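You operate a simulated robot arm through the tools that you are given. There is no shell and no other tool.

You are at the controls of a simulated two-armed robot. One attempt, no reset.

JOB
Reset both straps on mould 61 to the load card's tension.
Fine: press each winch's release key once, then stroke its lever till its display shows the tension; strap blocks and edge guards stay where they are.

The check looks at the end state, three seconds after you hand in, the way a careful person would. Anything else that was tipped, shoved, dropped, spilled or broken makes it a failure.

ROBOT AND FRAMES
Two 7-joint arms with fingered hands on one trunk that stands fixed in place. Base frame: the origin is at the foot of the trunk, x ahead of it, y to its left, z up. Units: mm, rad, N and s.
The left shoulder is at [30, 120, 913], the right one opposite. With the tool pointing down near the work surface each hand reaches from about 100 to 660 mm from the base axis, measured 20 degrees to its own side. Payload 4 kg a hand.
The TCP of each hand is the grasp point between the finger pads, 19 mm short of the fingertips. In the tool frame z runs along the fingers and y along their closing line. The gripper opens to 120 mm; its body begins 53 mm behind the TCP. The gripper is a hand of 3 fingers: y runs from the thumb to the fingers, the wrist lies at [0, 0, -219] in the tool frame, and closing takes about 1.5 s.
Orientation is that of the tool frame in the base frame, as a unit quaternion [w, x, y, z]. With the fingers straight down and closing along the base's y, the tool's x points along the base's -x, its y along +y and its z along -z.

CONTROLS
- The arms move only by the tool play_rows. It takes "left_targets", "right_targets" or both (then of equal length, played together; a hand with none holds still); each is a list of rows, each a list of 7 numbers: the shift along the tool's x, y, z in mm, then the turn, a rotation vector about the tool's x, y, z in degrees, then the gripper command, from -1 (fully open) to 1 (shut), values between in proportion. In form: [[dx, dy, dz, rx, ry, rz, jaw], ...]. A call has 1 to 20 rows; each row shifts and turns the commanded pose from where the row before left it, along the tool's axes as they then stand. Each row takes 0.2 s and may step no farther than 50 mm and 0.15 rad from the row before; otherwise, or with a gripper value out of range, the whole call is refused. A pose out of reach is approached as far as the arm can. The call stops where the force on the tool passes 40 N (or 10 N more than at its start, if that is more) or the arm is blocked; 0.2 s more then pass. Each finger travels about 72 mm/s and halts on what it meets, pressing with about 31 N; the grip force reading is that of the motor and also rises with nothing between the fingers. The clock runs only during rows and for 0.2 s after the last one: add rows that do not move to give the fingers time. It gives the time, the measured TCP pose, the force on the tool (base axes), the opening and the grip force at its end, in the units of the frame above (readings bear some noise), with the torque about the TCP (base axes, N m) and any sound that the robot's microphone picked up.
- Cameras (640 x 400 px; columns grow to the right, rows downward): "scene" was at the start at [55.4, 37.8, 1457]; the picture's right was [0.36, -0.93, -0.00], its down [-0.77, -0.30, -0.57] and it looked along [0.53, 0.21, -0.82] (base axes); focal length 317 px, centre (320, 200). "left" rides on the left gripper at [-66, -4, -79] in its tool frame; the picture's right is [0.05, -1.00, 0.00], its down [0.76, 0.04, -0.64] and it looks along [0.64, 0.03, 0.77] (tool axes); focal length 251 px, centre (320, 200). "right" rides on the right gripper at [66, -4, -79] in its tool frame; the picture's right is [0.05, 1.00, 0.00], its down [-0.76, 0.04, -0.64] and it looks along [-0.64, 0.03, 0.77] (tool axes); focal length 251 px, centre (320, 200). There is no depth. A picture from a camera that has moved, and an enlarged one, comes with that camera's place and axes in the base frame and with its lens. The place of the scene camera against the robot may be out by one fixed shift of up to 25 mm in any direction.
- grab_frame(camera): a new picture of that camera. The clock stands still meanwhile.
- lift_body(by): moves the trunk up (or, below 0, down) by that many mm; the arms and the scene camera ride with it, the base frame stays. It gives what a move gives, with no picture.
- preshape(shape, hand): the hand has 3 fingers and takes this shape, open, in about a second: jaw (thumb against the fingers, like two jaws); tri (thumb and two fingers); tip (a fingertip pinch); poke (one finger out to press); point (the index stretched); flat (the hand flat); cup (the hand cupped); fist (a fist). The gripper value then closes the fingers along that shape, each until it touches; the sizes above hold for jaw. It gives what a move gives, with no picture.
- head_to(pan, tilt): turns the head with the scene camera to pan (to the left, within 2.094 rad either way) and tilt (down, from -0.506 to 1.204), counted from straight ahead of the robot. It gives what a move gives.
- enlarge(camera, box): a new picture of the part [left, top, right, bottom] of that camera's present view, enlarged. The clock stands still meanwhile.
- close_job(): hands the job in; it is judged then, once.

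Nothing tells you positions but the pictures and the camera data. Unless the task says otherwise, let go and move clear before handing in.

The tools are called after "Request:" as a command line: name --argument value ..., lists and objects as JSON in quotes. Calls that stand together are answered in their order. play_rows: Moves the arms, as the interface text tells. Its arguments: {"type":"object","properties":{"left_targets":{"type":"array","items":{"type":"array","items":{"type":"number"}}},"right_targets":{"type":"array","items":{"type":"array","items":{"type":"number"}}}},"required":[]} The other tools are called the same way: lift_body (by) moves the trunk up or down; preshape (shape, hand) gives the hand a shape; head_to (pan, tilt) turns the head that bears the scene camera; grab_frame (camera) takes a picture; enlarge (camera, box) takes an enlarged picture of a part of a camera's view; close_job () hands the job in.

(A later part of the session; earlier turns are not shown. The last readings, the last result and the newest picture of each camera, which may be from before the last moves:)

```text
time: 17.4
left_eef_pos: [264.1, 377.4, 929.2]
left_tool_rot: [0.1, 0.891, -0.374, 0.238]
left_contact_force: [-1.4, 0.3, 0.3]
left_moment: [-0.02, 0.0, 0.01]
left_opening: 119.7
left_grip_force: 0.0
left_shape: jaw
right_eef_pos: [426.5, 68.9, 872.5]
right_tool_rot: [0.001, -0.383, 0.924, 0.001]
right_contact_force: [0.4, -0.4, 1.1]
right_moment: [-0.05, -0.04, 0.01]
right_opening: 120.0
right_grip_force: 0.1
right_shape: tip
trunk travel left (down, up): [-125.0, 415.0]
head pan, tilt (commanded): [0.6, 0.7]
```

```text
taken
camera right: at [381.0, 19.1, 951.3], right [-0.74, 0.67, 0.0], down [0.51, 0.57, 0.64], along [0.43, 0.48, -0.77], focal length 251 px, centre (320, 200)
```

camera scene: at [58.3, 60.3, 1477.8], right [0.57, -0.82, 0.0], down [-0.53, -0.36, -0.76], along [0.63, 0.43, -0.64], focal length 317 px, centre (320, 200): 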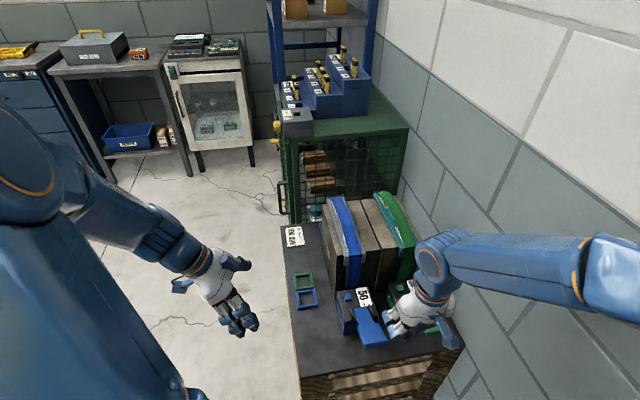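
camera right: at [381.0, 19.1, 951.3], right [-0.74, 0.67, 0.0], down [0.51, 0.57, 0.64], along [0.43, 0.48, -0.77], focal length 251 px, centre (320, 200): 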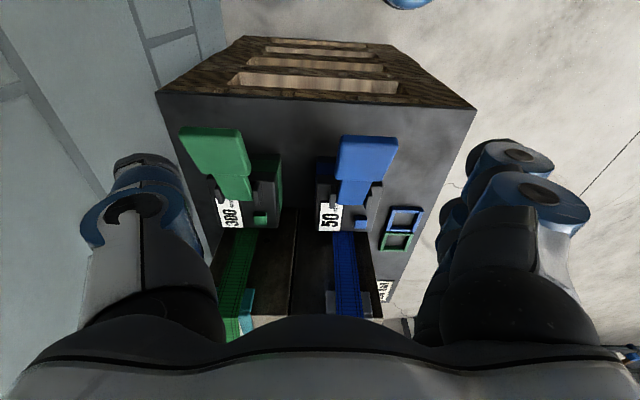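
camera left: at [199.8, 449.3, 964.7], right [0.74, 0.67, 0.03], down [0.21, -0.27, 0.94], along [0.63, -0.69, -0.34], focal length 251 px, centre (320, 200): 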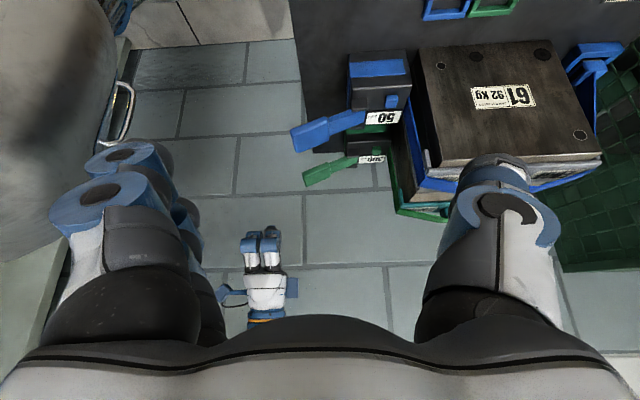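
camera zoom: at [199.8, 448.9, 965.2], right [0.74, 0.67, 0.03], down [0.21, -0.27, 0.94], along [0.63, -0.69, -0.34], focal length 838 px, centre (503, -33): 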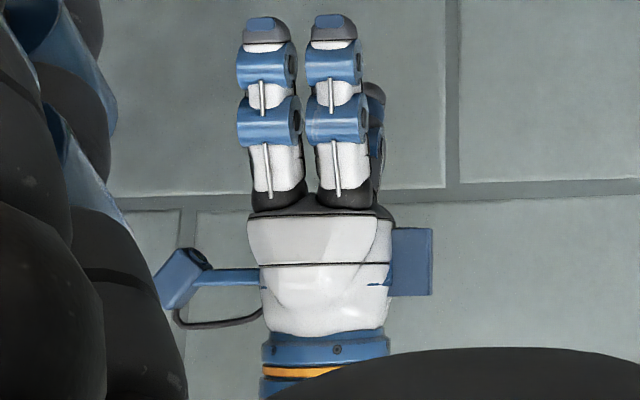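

The thumb-poke shape has the cleanest single tip, about 20 mm past the TCP. With the hand tilted 25° toward the mould there is roughly 15–20 mm of clearance to the guard and to the lever paddle. I'll return to poke, tilt, and move to a point well above the blue key.

Request:
preshape --hand "right" --shape "poke"

Request:
play_rows --right_targets '[[0, 0, 0, 0, -8.34, 0, -1], [0, 0, 0, 0, -8.33, 0, -1], [0, 0, 0, 0, -8.33, 0, -1], [-31.8, 12.6, 14.8, 0, 0, 0, -1], [-31.8, 12.6, 14.8, 0, 0, 0, -1], [-31.8, 12.6, 14.8, 0, 0, 0, -1], [-31.8, 12.6, 14.8, 0, 0, 0, -1], [-31.8, 12.6, 14.8, 0, 0, 0, -1], [-31.8, 12.6, 14.8, 0, 0, 0, -1], [0, 0, 0, 0, 0, 0, -1]]'

Request:
grab_frame --camera "left"

Request:
grab_frame --camera "right"

Request:
grab_frame --camera "scene"

```text
time: 18.3
left_eef_pos: [265.2, 377.6, 930.0]
left_tool_rot: [0.099, 0.891, -0.373, 0.238]
left_contact_force: [0.2, -0.1, -0.3]
left_moment: [0.03, 0.01, 0.0]
left_opening: 119.9
left_grip_force: 0.1
left_shape: jaw
right_eef_pos: [426.5, 67.8, 872.4]
right_tool_rot: [0.0, -0.383, 0.924, 0.0]
right_contact_force: [-0.8, 0.0, 0.8]
right_moment: [-0.01, -0.04, 0.02]
right_opening: 0.0
right_grip_force: 0.0
right_shape: poke
trunk travel left (down, up): [-125.0, 415.0]
head pan, tilt (commanded): [0.6, 0.7]
```

```text
time: 20.5
left_eef_pos: [263.1, 377.1, 930.8]
left_tool_rot: [0.1, 0.891, -0.374, 0.239]
left_contact_force: [0.2, 0.6, 0.1]
left_moment: [0.04, 0.03, 0.05]
left_opening: 119.6
left_grip_force: 0.0
left_shape: jaw
right_eef_pos: [525.8, 272.1, 873.5]
right_tool_rot: [0.2, -0.374, 0.902, 0.083]
right_contact_force: [0.4, 1.0, -0.4]
right_moment: [0.02, 0.02, -0.02]
right_opening: 0.0
right_grip_force: 0.1
right_shape: poke
trunk travel left (down, up): [-125.0, 415.0]
head pan, tilt (commanded): [0.6, 0.7]
```

```text
taken
camera left: at [199.7, 448.6, 965.2], right [0.74, 0.67, 0.03], down [0.21, -0.27, 0.94], along [0.63, -0.69, -0.34], focal length 251 px, centre (320, 200)
```

left: 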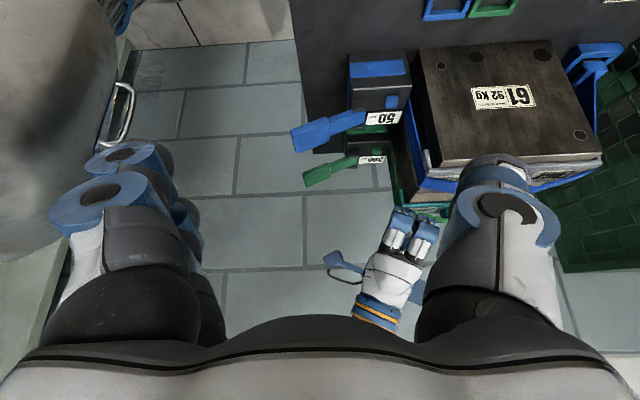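

```text
taken
camera right: at [461.8, 203.9, 916.4], right [-0.74, 0.67, -0.02], down [0.27, 0.33, 0.91], along [0.62, 0.67, -0.42], focal length 251 px, centre (320, 200)
```

right: 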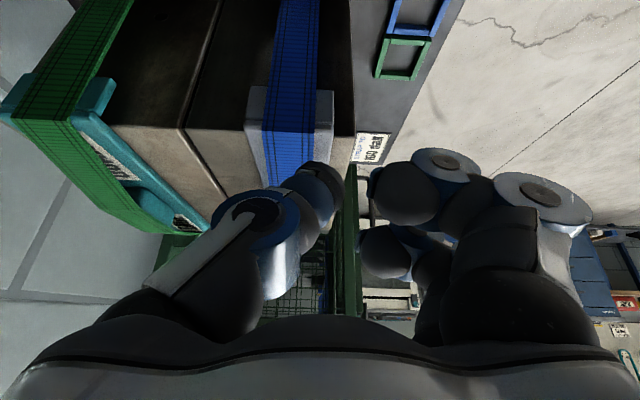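

```text
taken
camera scene: at [58.3, 59.3, 1477.9], right [0.57, -0.82, 0.0], down [-0.53, -0.36, -0.76], along [0.63, 0.43, -0.64], focal length 317 px, centre (320, 200)
```

scene: 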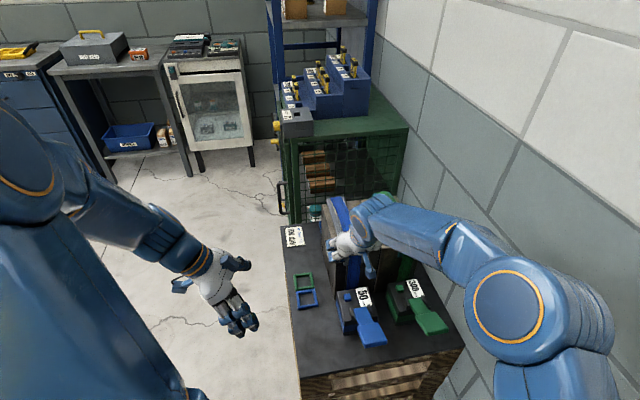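

The tip is above the blue key with plenty of height. I'll descend to about 60 mm above it and check alignment.

Request:
play_rows --right_targets '[[14.6, 0.5, 29, 0, 0, 0, -1], [14.6, 0.5, 29, 0, 0, 0, -1], [14.6, 0.5, 29, 0, 0, 0, -1], [14.6, 0.5, 29, 0, 0, 0, -1], [0, 0, 0, 0, 0, 0, -1]]'

Request:
grab_frame --camera "right"

Request:
enlarge --camera "left" --box '[280, 60, 480, 240]'

Request:
enlarge --camera "scene" --box '[280, 200, 480, 360]'

```text
time: 21.7
left_eef_pos: [263.9, 378.3, 929.0]
left_tool_rot: [0.1, 0.891, -0.374, 0.238]
left_contact_force: [-0.2, -0.1, 0.0]
left_moment: [0.01, 0.01, 0.02]
left_opening: 120.0
left_grip_force: 0.0
left_shape: jaw
right_eef_pos: [520.6, 272.0, 741.6]
right_tool_rot: [0.2, -0.373, 0.902, 0.083]
right_contact_force: [0.0, 0.8, 0.2]
right_moment: [-0.01, 0.02, -0.01]
right_opening: 0.0
right_grip_force: 0.0
right_shape: poke
trunk travel left (down, up): [-125.0, 415.0]
head pan, tilt (commanded): [0.6, 0.7]
```

```text
taken
camera right: at [457.8, 202.6, 785.0], right [-0.74, 0.67, -0.02], down [0.27, 0.33, 0.91], along [0.62, 0.66, -0.42], focal length 251 px, centre (320, 200)
```

right: 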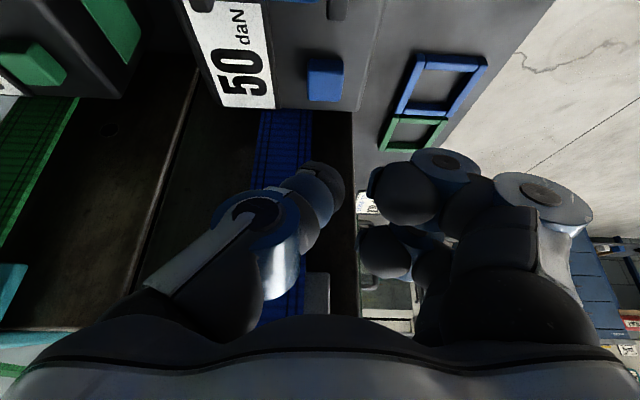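

```text
2.22 times, centred on (380, 150) of left
camera zoom: at [199.7, 448.9, 965.1], right [0.74, 0.67, 0.03], down [0.21, -0.27, 0.94], along [0.63, -0.69, -0.34], focal length 559 px, centre (187, 311)
```

zoom: 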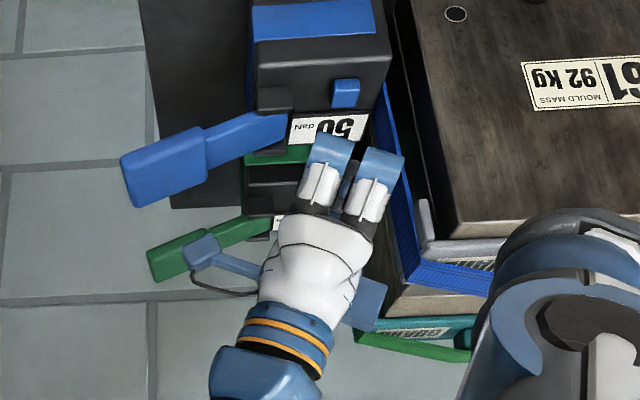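

```text
2.50 times, centred on (380, 280) of scene
camera zoom: at [58.3, 59.7, 1477.9], right [0.57, -0.82, 0.0], down [-0.53, -0.36, -0.76], along [0.63, 0.43, -0.64], focal length 793 px, centre (170, 0)
```

zoom: 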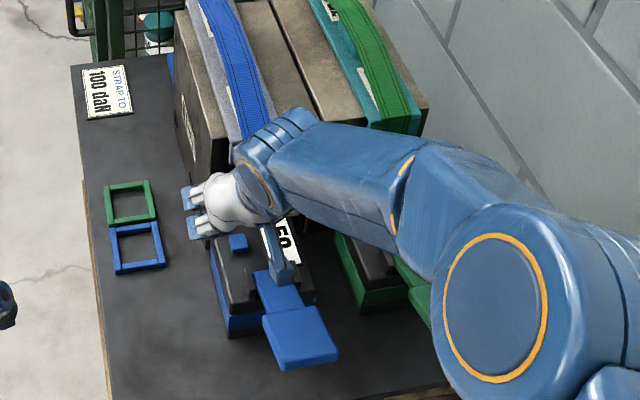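

Request:
enlarge --camera "right" --box '[260, 30, 400, 220]'

Request:
enlarge --camera "left" --box '[340, 70, 430, 170]'

```text
2.11 times, centred on (330, 125) of right
camera zoom: at [457.8, 202.6, 785.0], right [-0.74, 0.67, -0.02], down [0.27, 0.33, 0.91], along [0.62, 0.66, -0.42], focal length 529 px, centre (299, 358)
```

zoom: 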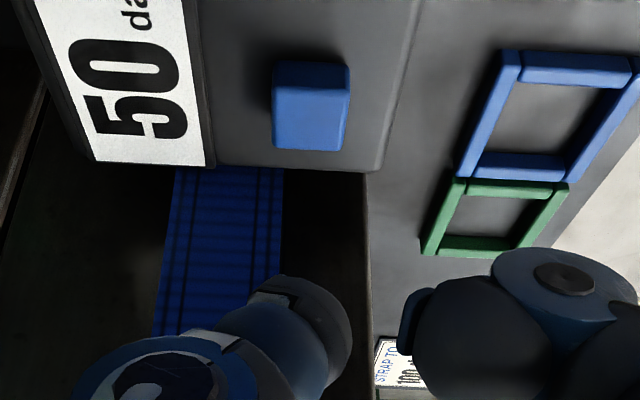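

```text
4.00 times, centred on (385, 120) of left
camera zoom: at [199.7, 448.9, 965.1], right [0.74, 0.67, 0.03], down [0.21, -0.27, 0.94], along [0.63, -0.69, -0.34], focal length 1006 px, centre (60, 520)
```

zoom: 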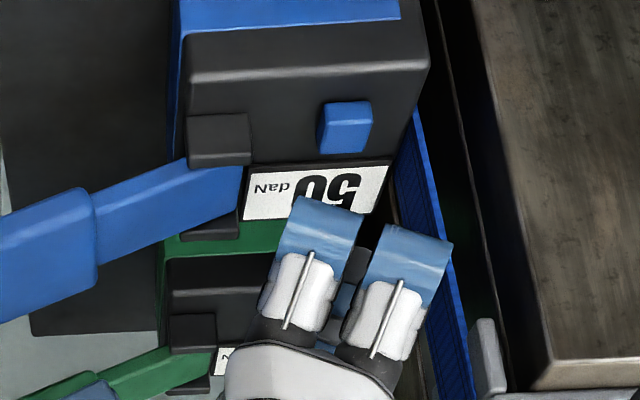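

The key top measures at (u −175, v 571), about 60 mm below the fingertip. I'll come down to just above it and check again.

Request:
play_rows --right_targets '[[6.7, -0.7, 16, 0, 0, 0, -1], [6.7, -0.7, 16, 0, 0, 0, -1], [6.7, -0.6, 16, 0, 0, 0, -1], [0, 0, 0, 0, 0, 0, -1]]'

Request:
enlarge --camera "right" --box '[220, 60, 420, 260]'

Request:
enlarge --camera "left" --box '[280, 60, 480, 240]'

Request:
enlarge --camera "scene" --box '[300, 220, 440, 340]'

```text
time: 22.7
left_eef_pos: [264.1, 378.1, 929.5]
left_tool_rot: [0.101, 0.89, -0.374, 0.24]
left_contact_force: [0.1, 0.7, -0.1]
left_moment: [-0.02, 0.03, 0.0]
left_opening: 120.0
left_grip_force: 0.0
left_shape: jaw
right_eef_pos: [524.9, 271.3, 689.3]
right_tool_rot: [0.201, -0.374, 0.901, 0.084]
right_contact_force: [0.3, 0.9, 1.6]
right_moment: [0.0, -0.01, -0.01]
right_opening: 0.0
right_grip_force: 0.1
right_shape: poke
trunk travel left (down, up): [-125.0, 415.0]
head pan, tilt (commanded): [0.6, 0.7]
```

```text
2.00 times, centred on (320, 160) of right
camera zoom: at [460.3, 202.4, 732.2], right [-0.74, 0.67, -0.02], down [0.27, 0.33, 0.91], along [0.62, 0.67, -0.42], focal length 503 px, centre (320, 280)
```

zoom: 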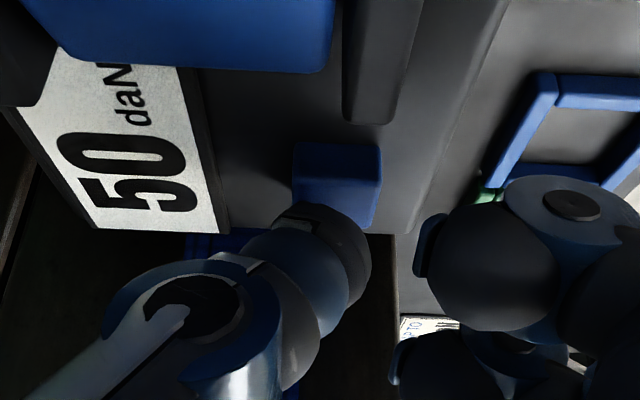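

```text
2.22 times, centred on (380, 150) of left
camera zoom: at [199.7, 449.0, 965.1], right [0.74, 0.67, 0.03], down [0.21, -0.27, 0.94], along [0.63, -0.69, -0.34], focal length 559 px, centre (187, 311)
```

zoom: 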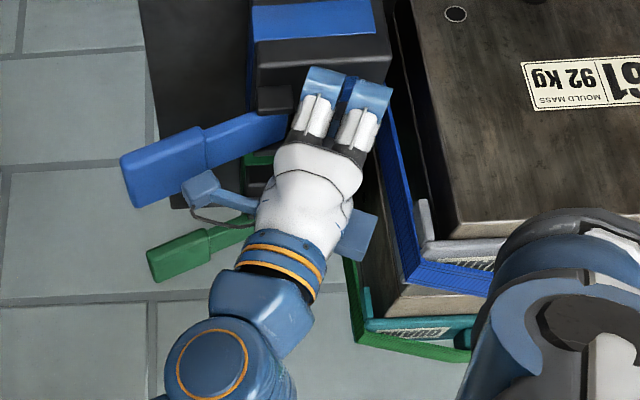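

```text
3.33 times, centred on (370, 280) of scene
camera zoom: at [58.3, 59.7, 1477.9], right [0.57, -0.82, 0.0], down [-0.53, -0.36, -0.76], along [0.63, 0.43, -0.64], focal length 1057 px, centre (153, -67)
```

zoom: 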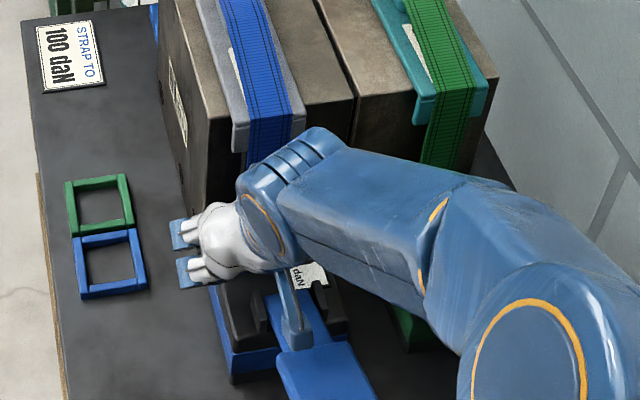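

The fingertip is just above the key. Before pressing, I'll check the gap between the right hand's camera body and the blue paddle.

Request:
enlarge --camera "left" --box '[310, 90, 400, 170]'

Request:
enlarge --camera "scene" --box '[345, 270, 415, 340]'

Request:
grab_frame --camera "right"

```text
5.00 times, centred on (355, 130) of left
camera zoom: at [199.7, 449.0, 965.1], right [0.74, 0.67, 0.03], down [0.21, -0.27, 0.94], along [0.63, -0.69, -0.34], focal length 1257 px, centre (145, 550)
```

zoom: 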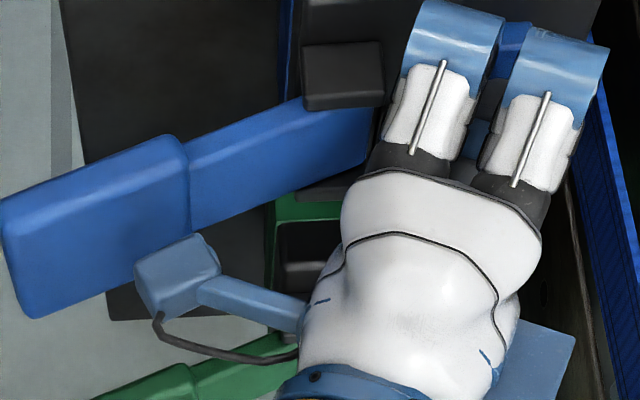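

```text
5.71 times, centred on (380, 305) of scene
camera zoom: at [58.3, 59.7, 1477.9], right [0.57, -0.82, 0.0], down [-0.53, -0.36, -0.76], along [0.63, 0.43, -0.64], focal length 1812 px, centre (-23, -400)
```

zoom: 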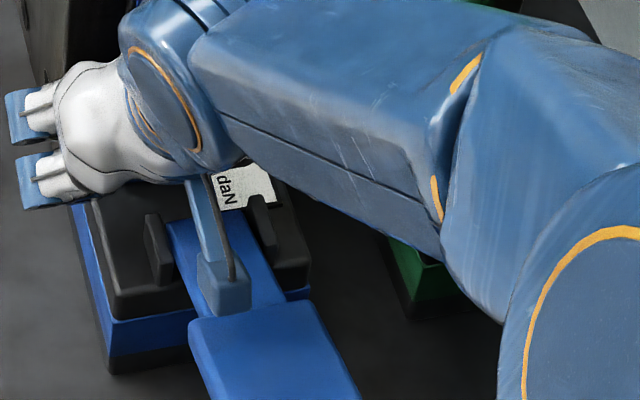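

```text
taken
camera right: at [460.3, 202.4, 732.2], right [-0.74, 0.67, -0.02], down [0.27, 0.33, 0.91], along [0.62, 0.67, -0.42], focal length 251 px, centre (320, 200)
```

right: 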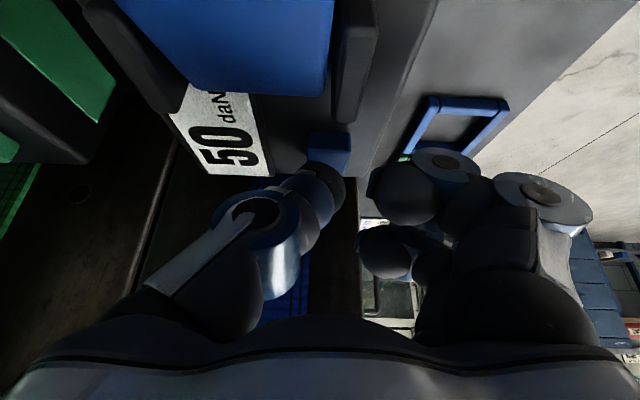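

The camera body clears the paddle by about 30 mm. I'll nudge the tip 3 mm to centre it on the key and press down in small steps.

Request:
play_rows --right_targets '[[0, 3, 0, 0, 0, 0, -1], [1.27, 0, 2.72, 0, 0, 0, -1], [1.27, 0, 2.72, 0, 0, 0, -1], [0.85, 0, 1.81, 0, 0, 0, -1]]'

Request:
enlarge --camera "right" --box '[150, 60, 420, 260]'

```text
time: 23.7
left_eef_pos: [262.3, 376.7, 929.7]
left_tool_rot: [0.099, 0.891, -0.373, 0.239]
left_contact_force: [-0.1, 0.1, 0.5]
left_moment: [0.03, 0.0, -0.01]
left_opening: 120.0
left_grip_force: 0.0
left_shape: jaw
right_eef_pos: [521.4, 273.3, 683.7]
right_tool_rot: [0.202, -0.373, 0.902, 0.083]
right_contact_force: [-1.1, -2.5, 14.7]
right_moment: [-0.04, -0.04, -0.06]
right_opening: 0.0
right_grip_force: 0.0
right_shape: poke
trunk travel left (down, up): [-125.0, 415.0]
head pan, tilt (commanded): [0.6, 0.7]
heard: click
```

```text
2.00 times, centred on (285, 160) of right
camera zoom: at [457.8, 204.6, 726.8], right [-0.74, 0.67, -0.02], down [0.26, 0.32, 0.91], along [0.62, 0.67, -0.42], focal length 503 px, centre (390, 280)
```

zoom: 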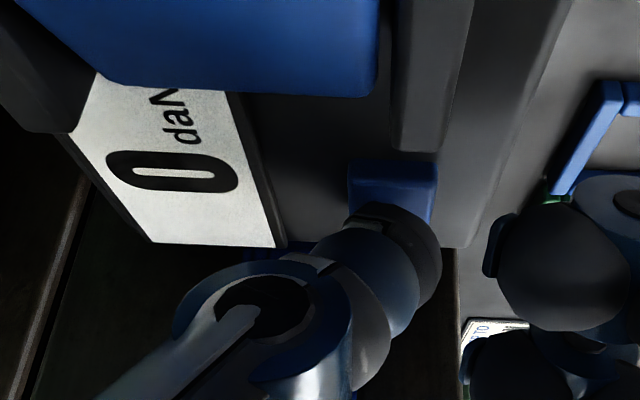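

The key clicked and the blue display now reads 0. I'll back straight off and move over to the blue paddle, returning the tool to vertical.

Request:
play_rows --right_targets '[[-13.4, 0, -28.7, 0, 0, 0, -1], [-13.4, 0, -28.7, 0, 0, 0, -1], [-13.4, 0, -28.7, 0, 0, 0, -1], [27.4, -5.6, -12.8, 0, 0, 0, -1], [27.4, -5.6, -12.8, 0, 0, 0, -1], [27.4, -5.6, -12.8, 0, 0, 0, -1], [27.4, -5.6, -12.8, 0, 0, 0, -1], [27.4, -5.6, -12.8, 0, 0, 0, -1], [0, 0, 0, 0, 8.34, 0, -1], [0, 0, 0, 0, 8.33, 0, -1], [0, 0, 0, 0, 8.33, 0, -1], [0, 0, 0, 0, 0, 0, -1]]'

Request:
grab_frame --camera "right"

Request:
enlarge --camera "left" --box '[260, 30, 460, 230]'

Request:
enlarge --camera "scene" --box '[280, 180, 480, 360]'

```text
time: 26.3
left_eef_pos: [264.1, 378.6, 929.9]
left_tool_rot: [0.099, 0.891, -0.373, 0.238]
left_contact_force: [-0.1, 0.1, -1.0]
left_moment: [0.03, -0.01, 0.01]
left_opening: 119.9
left_grip_force: 0.1
left_shape: jaw
right_eef_pos: [433.7, 145.8, 777.6]
right_tool_rot: [0.0, -0.383, 0.924, -0.001]
right_contact_force: [-0.1, 0.5, -1.0]
right_moment: [0.01, -0.04, 0.0]
right_opening: 0.2
right_grip_force: 0.1
right_shape: poke
trunk travel left (down, up): [-125.0, 415.0]
head pan, tilt (commanded): [0.6, 0.7]
```

```text
taken
camera right: at [389.1, 97.0, 856.1], right [-0.74, 0.67, 0.0], down [0.51, 0.57, 0.64], along [0.43, 0.48, -0.77], focal length 251 px, centre (320, 200)
```

right: 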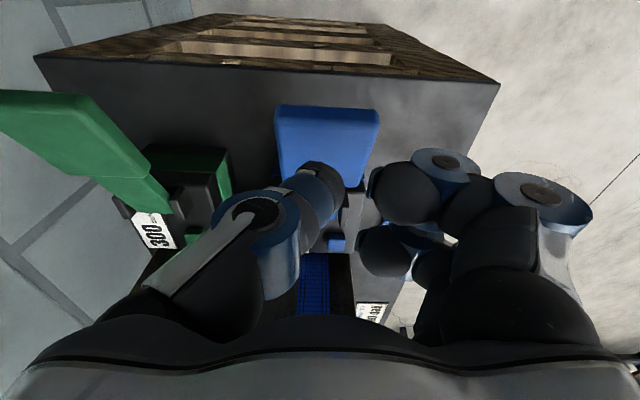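

```text
2.00 times, centred on (360, 130) of left
camera zoom: at [199.4, 448.9, 965.2], right [0.74, 0.67, 0.03], down [0.21, -0.27, 0.94], along [0.63, -0.69, -0.34], focal length 503 px, centre (240, 340)
```

zoom: 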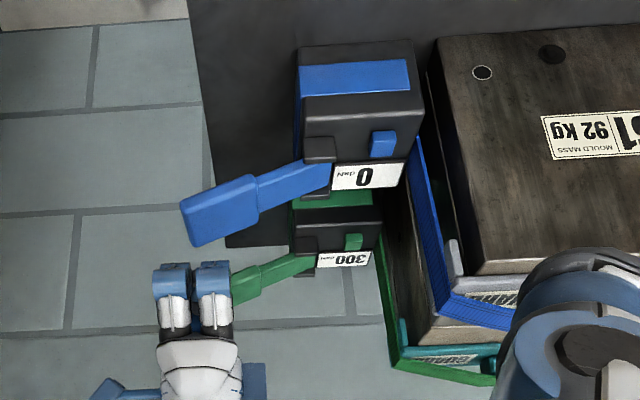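

```text
2.22 times, centred on (380, 270) of scene
camera zoom: at [57.9, 59.6, 1477.9], right [0.57, -0.82, 0.0], down [-0.53, -0.36, -0.76], along [0.63, 0.43, -0.64], focal length 705 px, centre (187, 44)
```

zoom: 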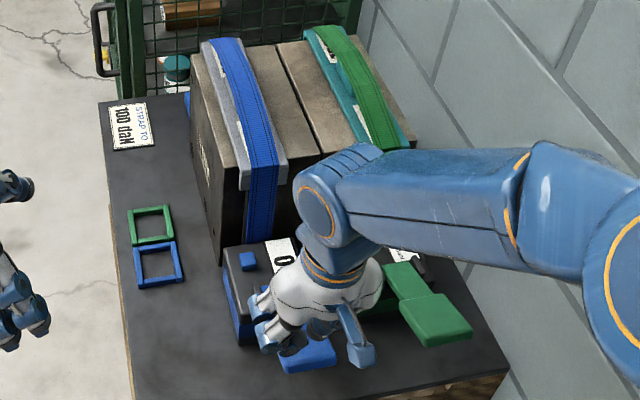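

The blue lever is at rest and its display shows 0. The tip is about 40 mm above the paddle, so I'll push down gently and read the force.

Request:
play_rows --right_targets '[[-5, 0, 10, 0, 0, 0, -1], [0, 0, 10, 0, 0, 0, -1], [0, 0, 10, 0, 0, 0, -1], [0, 0, 8, 0, 0, 0, -1], [0, 0, 8, 0, 0, 0, -1], [0, 0, 8, 0, 0, 0, -1]]'

Request:
enlarge --camera "left" --box '[260, 30, 460, 230]'

Request:
grab_frame --camera "right"

```text
time: 27.7
left_eef_pos: [264.5, 377.5, 929.4]
left_tool_rot: [0.101, 0.891, -0.374, 0.238]
left_contact_force: [0.5, 0.0, -1.2]
left_moment: [0.0, -0.02, 0.02]
left_opening: 119.6
left_grip_force: 0.0
left_shape: jaw
right_eef_pos: [437.4, 150.9, 722.0]
right_tool_rot: [0.0, -0.383, 0.924, 0.0]
right_contact_force: [-0.2, -0.7, 2.7]
right_moment: [-0.03, -0.01, 0.03]
right_opening: 0.1
right_grip_force: 0.1
right_shape: poke
trunk travel left (down, up): [-125.0, 415.0]
head pan, tilt (commanded): [0.6, 0.7]
```

```text
2.00 times, centred on (360, 130) of left
camera zoom: at [199.7, 448.9, 965.1], right [0.74, 0.67, 0.03], down [0.21, -0.27, 0.94], along [0.63, -0.69, -0.34], focal length 503 px, centre (240, 340)
```

zoom: 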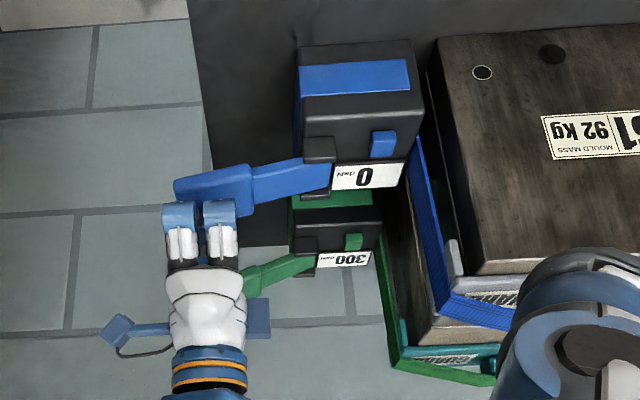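

```text
taken
camera right: at [392.4, 101.4, 801.3], right [-0.74, 0.67, 0.0], down [0.51, 0.57, 0.64], along [0.43, 0.48, -0.77], focal length 251 px, centre (320, 200)
```

right: 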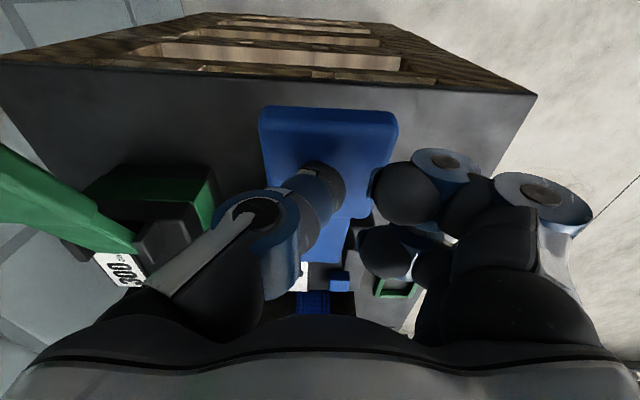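

The lever moves under about 3 N and the display still shows 0. I'll keep pushing down in small steps and listen.

Request:
play_rows --right_targets '[[0, 0, 8, 0, 0, 0, -1], [0, 0, 8, 0, 0, 0, -1], [0, 0, 8, 0, 0, 0, -1]]'

Request:
enlarge --camera "left" --box '[260, 30, 460, 230]'

```text
time: 28.5
left_eef_pos: [263.9, 377.6, 929.1]
left_tool_rot: [0.1, 0.891, -0.373, 0.239]
left_contact_force: [-0.3, 0.1, -0.3]
left_moment: [0.0, -0.01, -0.01]
left_opening: 119.6
left_grip_force: 0.1
left_shape: jaw
right_eef_pos: [437.4, 150.7, 700.2]
right_tool_rot: [0.001, -0.383, 0.924, 0.0]
right_contact_force: [-1.2, -0.8, 7.1]
right_moment: [-0.01, 0.01, -0.03]
right_opening: 0.1
right_grip_force: 0.1
right_shape: poke
trunk travel left (down, up): [-125.0, 415.0]
head pan, tilt (commanded): [0.6, 0.7]
```

```text
2.00 times, centred on (360, 130) of left
camera zoom: at [199.3, 448.8, 965.3], right [0.74, 0.67, 0.03], down [0.21, -0.27, 0.94], along [0.63, -0.69, -0.34], focal length 503 px, centre (240, 340)
```

zoom: 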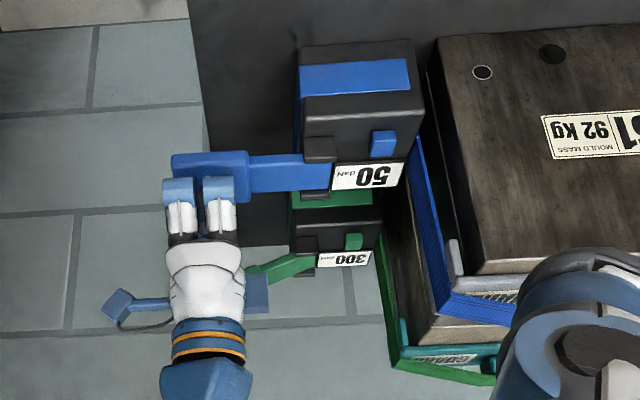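

The display counted 50 on that stroke, so one stroke is 50 daN. I'll release the lever fully and check before the second stroke.

Request:
play_rows --right_targets '[[0, 0, -15, 0, 0, 0, -1], [0, 0, -20, 0, 0, 0, -1], [0, 0, -25, 0, 0, 0, -1], [0, 0, 0, 0, 0, 0, -1]]'

Request:
enlarge --camera "left" --box '[260, 30, 460, 230]'

```text
time: 29.5
left_eef_pos: [264.1, 376.6, 928.4]
left_tool_rot: [0.1, 0.891, -0.374, 0.238]
left_contact_force: [-0.7, 0.7, 0.1]
left_moment: [-0.02, 0.01, 0.01]
left_opening: 119.9
left_grip_force: 0.0
left_shape: jaw
right_eef_pos: [437.6, 150.5, 758.9]
right_tool_rot: [-0.001, -0.383, 0.924, 0.001]
right_contact_force: [0.7, 0.4, 0.3]
right_moment: [-0.01, 0.02, -0.02]
right_opening: 0.1
right_grip_force: 0.1
right_shape: poke
trunk travel left (down, up): [-125.0, 415.0]
head pan, tilt (commanded): [0.6, 0.7]
```

```text
2.00 times, centred on (360, 130) of left
camera zoom: at [200.0, 449.0, 965.0], right [0.74, 0.67, 0.03], down [0.21, -0.27, 0.94], along [0.63, -0.69, -0.34], focal length 503 px, centre (240, 340)
```

zoom: 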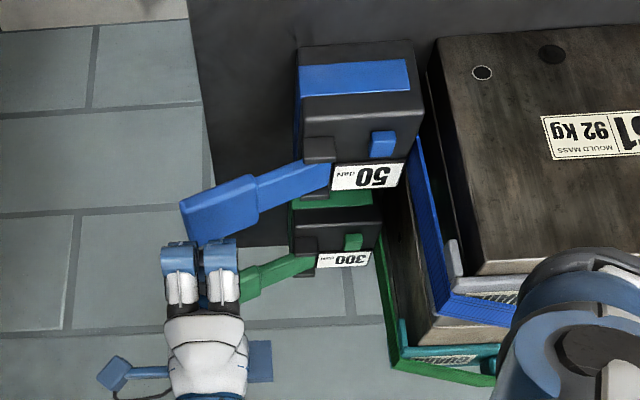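

The lever has sprung back and the display holds 50. I'll make the second stroke to the same depth.

Request:
play_rows --right_targets '[[0, 0, 19, 0, 0, 0, -1], [0, 0, 16, 0, 0, 0, -1], [0, 0, 8, 0, 0, 0, -1], [0, 0, 8, 0, 0, 0, -1], [0, 0, 8, 0, 0, 0, -1]]'

Request:
enlarge --camera "left" --box '[260, 30, 460, 230]'

```text
time: 30.7
left_eef_pos: [264.3, 376.5, 929.2]
left_tool_rot: [0.1, 0.891, -0.373, 0.239]
left_contact_force: [-0.4, 0.7, 0.6]
left_moment: [0.01, -0.02, 0.02]
left_opening: 120.0
left_grip_force: 0.1
left_shape: jaw
right_eef_pos: [436.7, 151.2, 701.6]
right_tool_rot: [0.0, -0.383, 0.924, 0.0]
right_contact_force: [-1.6, 0.1, 6.8]
right_moment: [-0.05, 0.04, -0.01]
right_opening: 0.1
right_grip_force: 0.1
right_shape: poke
trunk travel left (down, up): [-125.0, 415.0]
head pan, tilt (commanded): [0.6, 0.7]
```

```text
2.00 times, centred on (360, 130) of left
camera zoom: at [199.4, 448.8, 965.3], right [0.74, 0.67, 0.03], down [0.21, -0.27, 0.94], along [0.63, -0.69, -0.34], focal length 503 px, centre (240, 340)
```

zoom: 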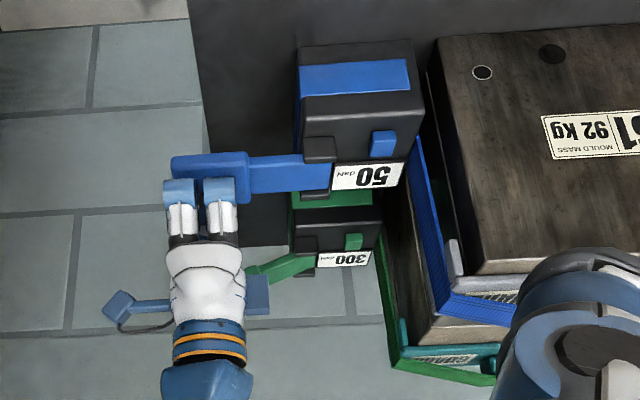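

It hasn't counted yet; this push stopped about a millimetre short of the first one. I'll go slightly deeper.

Request:
play_rows --right_targets '[[0, 0, 3, 0, 0, 0, -1]]'

Request:
enlarge --camera "left" --box '[260, 30, 460, 230]'

```text
time: 31.1
left_eef_pos: [264.0, 377.3, 929.2]
left_tool_rot: [0.1, 0.891, -0.373, 0.24]
left_contact_force: [0.7, 0.9, 0.2]
left_moment: [0.0, 0.01, -0.01]
left_opening: 119.9
left_grip_force: 0.1
left_shape: jaw
right_eef_pos: [437.8, 151.5, 698.3]
right_tool_rot: [0.001, -0.383, 0.924, -0.001]
right_contact_force: [-1.4, -0.8, 9.2]
right_moment: [0.02, -0.02, -0.02]
right_opening: 0.0
right_grip_force: 0.1
right_shape: poke
trunk travel left (down, up): [-125.0, 415.0]
head pan, tilt (commanded): [0.6, 0.7]
```

```text
2.00 times, centred on (360, 130) of left
camera zoom: at [199.1, 448.7, 965.4], right [0.74, 0.67, 0.03], down [0.21, -0.27, 0.94], along [0.63, -0.69, -0.34], focal length 503 px, centre (240, 340)
```

zoom: 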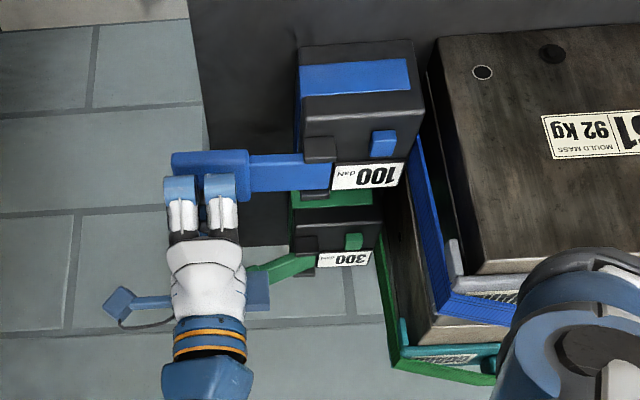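

Blue now reads 100. I'll lift off and confirm it holds.

Request:
play_rows --right_targets '[[0, 0, -15, 0, 0, 0, -1], [0, 0, -25, 0, 0, 0, -1], [0, 0, -40, 0, 0, 0, -1], [0, 0, -45, 0, 0, 0, -1], [0, 0, -45, 0, 0, 0, -1], [0, 0, 0, 0, 0, 0, -1]]'

Request:
enlarge --camera "left" --box '[260, 30, 460, 230]'

Request:
enlarge --camera "right" --box '[150, 60, 420, 260]'

Request:
grab_frame --camera "scene"

```text
time: 32.5
left_eef_pos: [265.0, 377.6, 929.1]
left_tool_rot: [0.101, 0.891, -0.373, 0.238]
left_contact_force: [-0.2, 0.8, 0.4]
left_moment: [0.01, -0.03, -0.02]
left_opening: 120.2
left_grip_force: 0.1
left_shape: jaw
right_eef_pos: [434.7, 150.3, 867.9]
right_tool_rot: [0.001, -0.382, 0.924, -0.001]
right_contact_force: [-1.4, -1.1, -0.4]
right_moment: [0.0, 0.0, 0.0]
right_opening: 0.0
right_grip_force: 0.1
right_shape: poke
trunk travel left (down, up): [-125.0, 415.0]
head pan, tilt (commanded): [0.6, 0.7]
```

```text
2.00 times, centred on (360, 130) of left
camera zoom: at [200.1, 449.0, 964.9], right [0.74, 0.67, 0.03], down [0.21, -0.27, 0.94], along [0.63, -0.69, -0.34], focal length 503 px, centre (240, 340)
```

zoom: 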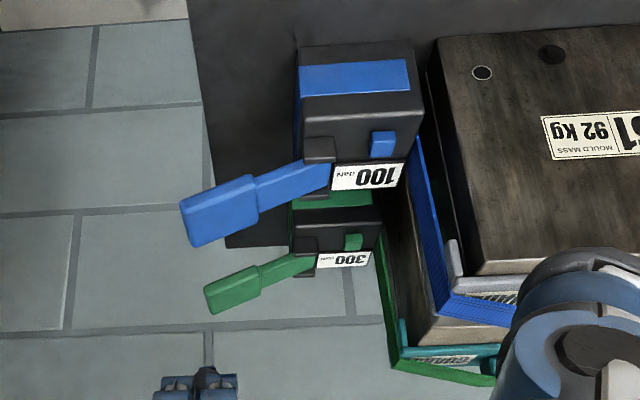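

```text
2.00 times, centred on (285, 160) of right
camera zoom: at [390.1, 101.4, 946.1], right [-0.74, 0.67, 0.0], down [0.51, 0.57, 0.64], along [0.43, 0.48, -0.77], focal length 503 px, centre (390, 280)
```

zoom: 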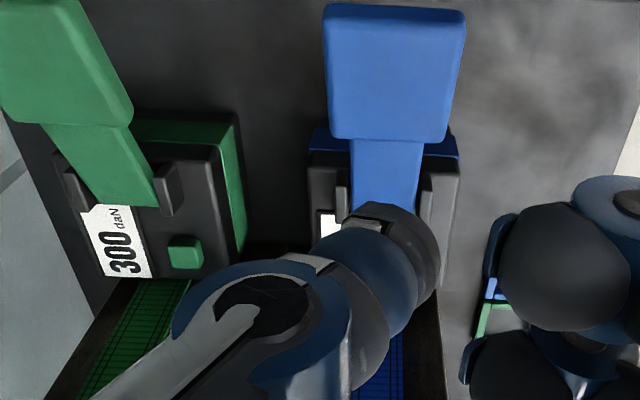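

```text
taken
camera scene: at [58.9, 59.9, 1477.8], right [0.57, -0.82, 0.0], down [-0.53, -0.36, -0.76], along [0.63, 0.43, -0.64], focal length 317 px, centre (320, 200)
```

scene: 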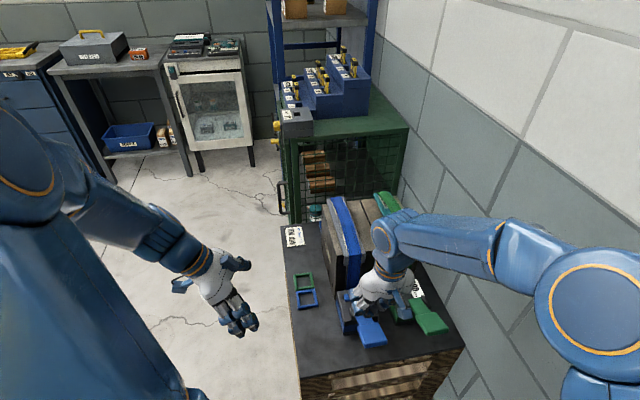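

Blue holds 100 with its lever back at rest. Next is green. I'll tilt again and move above the green key at safe height, keeping clear of the wall.

Request:
play_rows --right_targets '[[0, 0, 0, 0, -8.34, 0, -1], [0, 0, 0, 0, -8.33, 0, -1], [0, 0, 0, 0, -8.33, 0, -1], [-22.4, -22.5, 10.45, 0, 0, 0, -1], [-22.4, -22.5, 10.45, 0, 0, 0, -1], [-22.4, -22.5, 10.45, 0, 0, 0, -1], [-22.4, -22.5, 10.45, 0, 0, 0, -1], [-22.4, -22.5, 10.45, 0, 0, 0, -1], [-22.4, -22.5, 10.45, 0, 0, 0, -1], [0, 0, 0, 0, 0, 0, -1]]'

Request:
grab_frame --camera "right"

Request:
grab_frame --camera "scene"

Request:
grab_frame --camera "left"

```text
time: 34.7
left_eef_pos: [263.4, 377.3, 929.0]
left_tool_rot: [0.101, 0.89, -0.374, 0.239]
left_contact_force: [-1.0, 0.0, 0.5]
left_moment: [-0.02, 0.02, 0.0]
left_opening: 119.9
left_grip_force: 0.2
left_shape: jaw
right_eef_pos: [640.7, 161.7, 866.9]
right_tool_rot: [0.2, -0.374, 0.902, 0.083]
right_contact_force: [-0.3, 0.6, 0.4]
right_moment: [-0.03, 0.01, -0.01]
right_opening: 0.0
right_grip_force: 0.0
right_shape: poke
trunk travel left (down, up): [-125.0, 415.0]
head pan, tilt (commanded): [0.6, 0.7]
```

```text
taken
camera right: at [575.1, 92.9, 910.0], right [-0.74, 0.67, -0.02], down [0.27, 0.33, 0.91], along [0.62, 0.67, -0.42], focal length 251 px, centre (320, 200)
```

right: 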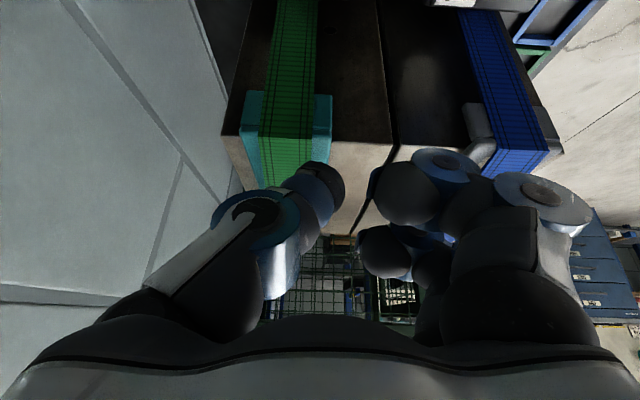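

```text
taken
camera scene: at [58.1, 59.5, 1477.9], right [0.57, -0.82, 0.0], down [-0.53, -0.36, -0.76], along [0.63, 0.43, -0.64], focal length 317 px, centre (320, 200)
```

scene: 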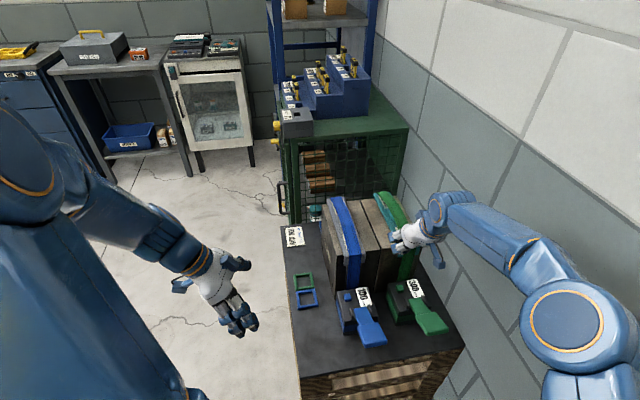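

```text
taken
camera left: at [199.6, 448.8, 965.2], right [0.74, 0.67, 0.03], down [0.21, -0.27, 0.94], along [0.63, -0.69, -0.34], focal length 251 px, centre (320, 200)
```

left: 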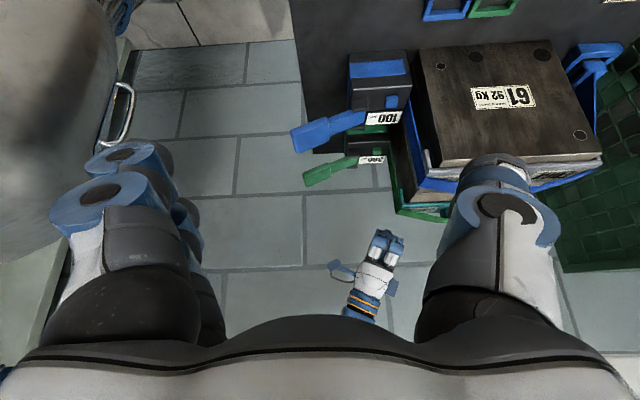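

The hand is above the green key and clear of the wall. I'll descend to about 55 mm above the key and check.

Request:
play_rows --right_targets '[[14.3, 0.5, 27.8, 0, 0, 0, -1], [14.3, 0.5, 27.8, 0, 0, 0, -1], [14.3, 0.5, 27.8, 0, 0, 0, -1], [14.3, 0.5, 27.8, 0, 0, 0, -1], [0, 0, 0, 0, 0, 0, -1]]'

Request:
enlarge --camera "right" --box '[260, 30, 400, 220]'

Request:
grab_frame --camera "right"

Request:
enlarge --camera "left" --box '[280, 80, 460, 260]'

Request:
enlarge --camera "scene" --box '[320, 180, 480, 340]'

```text
time: 35.9
left_eef_pos: [263.9, 377.4, 929.0]
left_tool_rot: [0.101, 0.891, -0.374, 0.238]
left_contact_force: [-0.2, -1.2, -0.6]
left_moment: [0.0, 0.02, 0.02]
left_opening: 120.1
left_grip_force: 0.0
left_shape: jaw
right_eef_pos: [634.7, 157.1, 740.8]
right_tool_rot: [0.199, -0.373, 0.902, 0.083]
right_contact_force: [0.8, 0.6, 0.2]
right_moment: [0.0, 0.02, -0.02]
right_opening: 0.0
right_grip_force: 0.1
right_shape: poke
trunk travel left (down, up): [-125.0, 415.0]
head pan, tilt (commanded): [0.6, 0.7]
```

```text
2.11 times, centred on (330, 125) of right
camera zoom: at [570.8, 88.0, 784.8], right [-0.74, 0.67, -0.02], down [0.27, 0.33, 0.91], along [0.62, 0.67, -0.42], focal length 529 px, centre (299, 358)
```

zoom: 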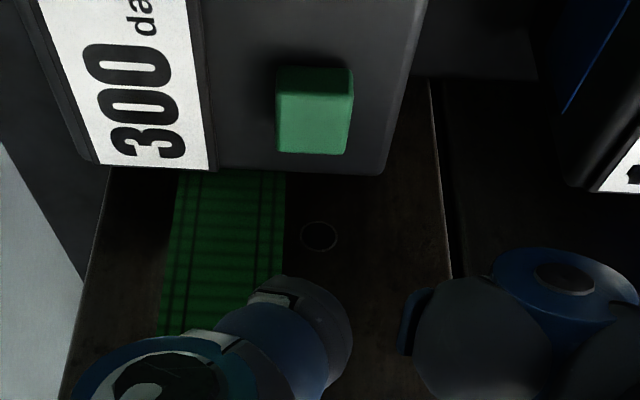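

```text
taken
camera right: at [570.8, 88.0, 784.8], right [-0.74, 0.67, -0.02], down [0.27, 0.33, 0.91], along [0.62, 0.67, -0.42], focal length 251 px, centre (320, 200)
```

right: 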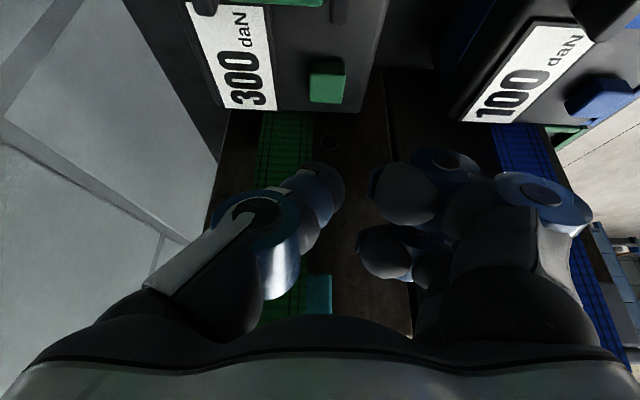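

```text
2.22 times, centred on (370, 170) of left
camera zoom: at [199.7, 448.9, 965.1], right [0.74, 0.67, 0.03], down [0.21, -0.27, 0.94], along [0.63, -0.69, -0.34], focal length 559 px, centre (209, 267)
```

zoom: 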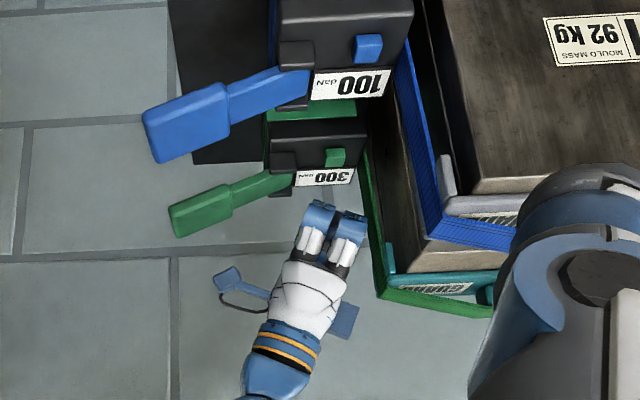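

```text
2.50 times, centred on (400, 260) of scene
camera zoom: at [58.3, 59.7, 1477.9], right [0.57, -0.82, 0.0], down [-0.53, -0.36, -0.76], along [0.63, 0.43, -0.64], focal length 793 px, centre (120, 50)
```

zoom: 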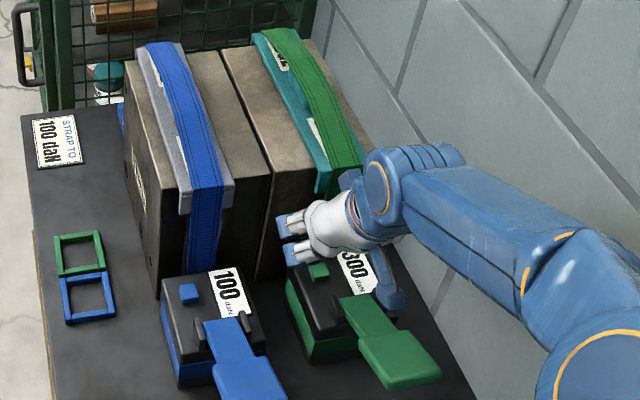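

The view matches the blue approach, with the key at (u −335.5, v 571). I'll come down to just above it.

Request:
play_rows --right_targets '[[6.67, 0.8, 15.8, 0, 0, 0, -1], [6.67, 0.8, 15.8, 0, 0, 0, -1], [6.66, 0.8, 15.8, 0, 0, 0, -1], [0, 0, 0, 0, 0, 0, -1]]'

Request:
enlarge --camera "right" --box '[150, 60, 420, 260]'

Request:
enlarge --camera "left" --box '[300, 110, 420, 230]'

```text
time: 36.9
left_eef_pos: [263.3, 376.2, 930.5]
left_tool_rot: [0.1, 0.89, -0.374, 0.24]
left_contact_force: [-0.7, 0.3, -0.3]
left_moment: [-0.02, 0.01, 0.02]
left_opening: 119.7
left_grip_force: 0.0
left_shape: jaw
right_eef_pos: [634.1, 160.0, 690.3]
right_tool_rot: [0.199, -0.374, 0.902, 0.083]
right_contact_force: [0.4, 0.5, 0.0]
right_moment: [0.01, 0.03, 0.03]
right_opening: 0.0
right_grip_force: 0.0
right_shape: poke
trunk travel left (down, up): [-125.0, 415.0]
head pan, tilt (commanded): [0.6, 0.7]
```

```text
2.00 times, centred on (285, 160) of right
camera zoom: at [569.6, 91.7, 734.2], right [-0.74, 0.67, -0.02], down [0.27, 0.33, 0.91], along [0.62, 0.66, -0.42], focal length 503 px, centre (390, 280)
```

zoom: 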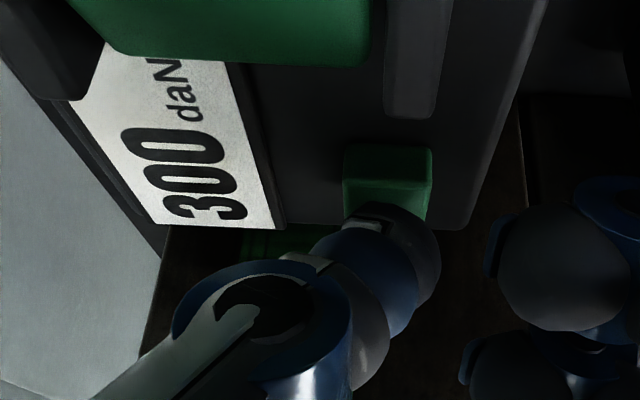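

```text
3.33 times, centred on (360, 170) of left
camera zoom: at [199.8, 448.9, 965.1], right [0.74, 0.67, 0.03], down [0.21, -0.27, 0.94], along [0.63, -0.69, -0.34], focal length 838 px, centre (187, 300)
```

zoom: 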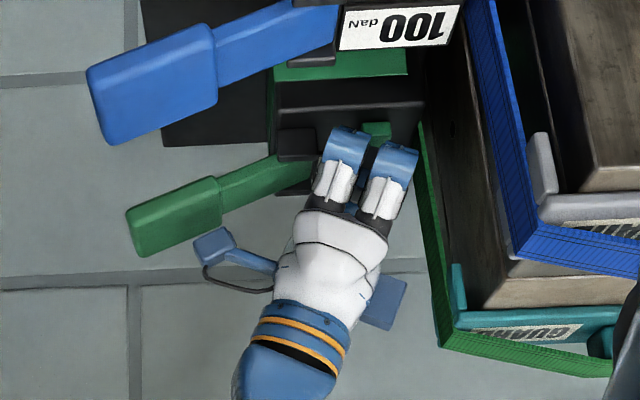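

The tip is aligned with the green key. I'll press with the same small steps.

Request:
play_rows --right_targets '[[1.27, 0, 2.72, 0, 0, 0, -1], [1.27, 0, 2.72, 0, 0, 0, -1], [0.85, 0, 1.81, 0, 0, 0, -1]]'

Request:
enlarge --camera "right" --box '[150, 60, 420, 260]'

```text
time: 37.7
left_eef_pos: [263.1, 377.2, 930.1]
left_tool_rot: [0.1, 0.891, -0.373, 0.238]
left_contact_force: [0.2, 0.3, 0.2]
left_moment: [0.01, -0.02, -0.01]
left_opening: 120.0
left_grip_force: 0.2
left_shape: jaw
right_eef_pos: [632.5, 159.9, 685.7]
right_tool_rot: [0.202, -0.373, 0.902, 0.082]
right_contact_force: [-0.6, -2.9, 10.6]
right_moment: [-0.02, -0.01, 0.01]
right_opening: 0.0
right_grip_force: 0.1
right_shape: poke
trunk travel left (down, up): [-125.0, 415.0]
head pan, tilt (commanded): [0.6, 0.7]
heard: click
```

```text
2.00 times, centred on (285, 160) of right
camera zoom: at [569.5, 92.0, 727.7], right [-0.74, 0.67, -0.02], down [0.26, 0.33, 0.91], along [0.62, 0.67, -0.42], focal length 503 px, centre (390, 280)
```

zoom: 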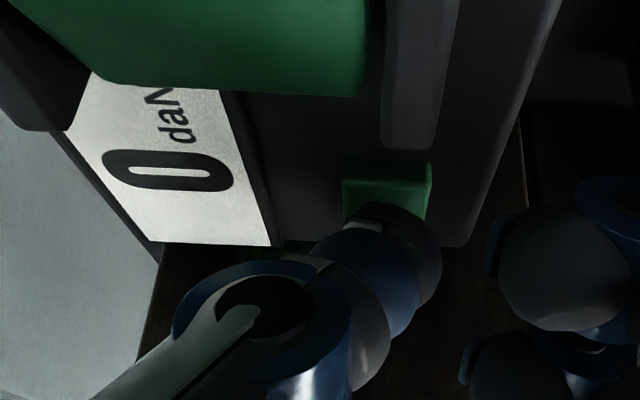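

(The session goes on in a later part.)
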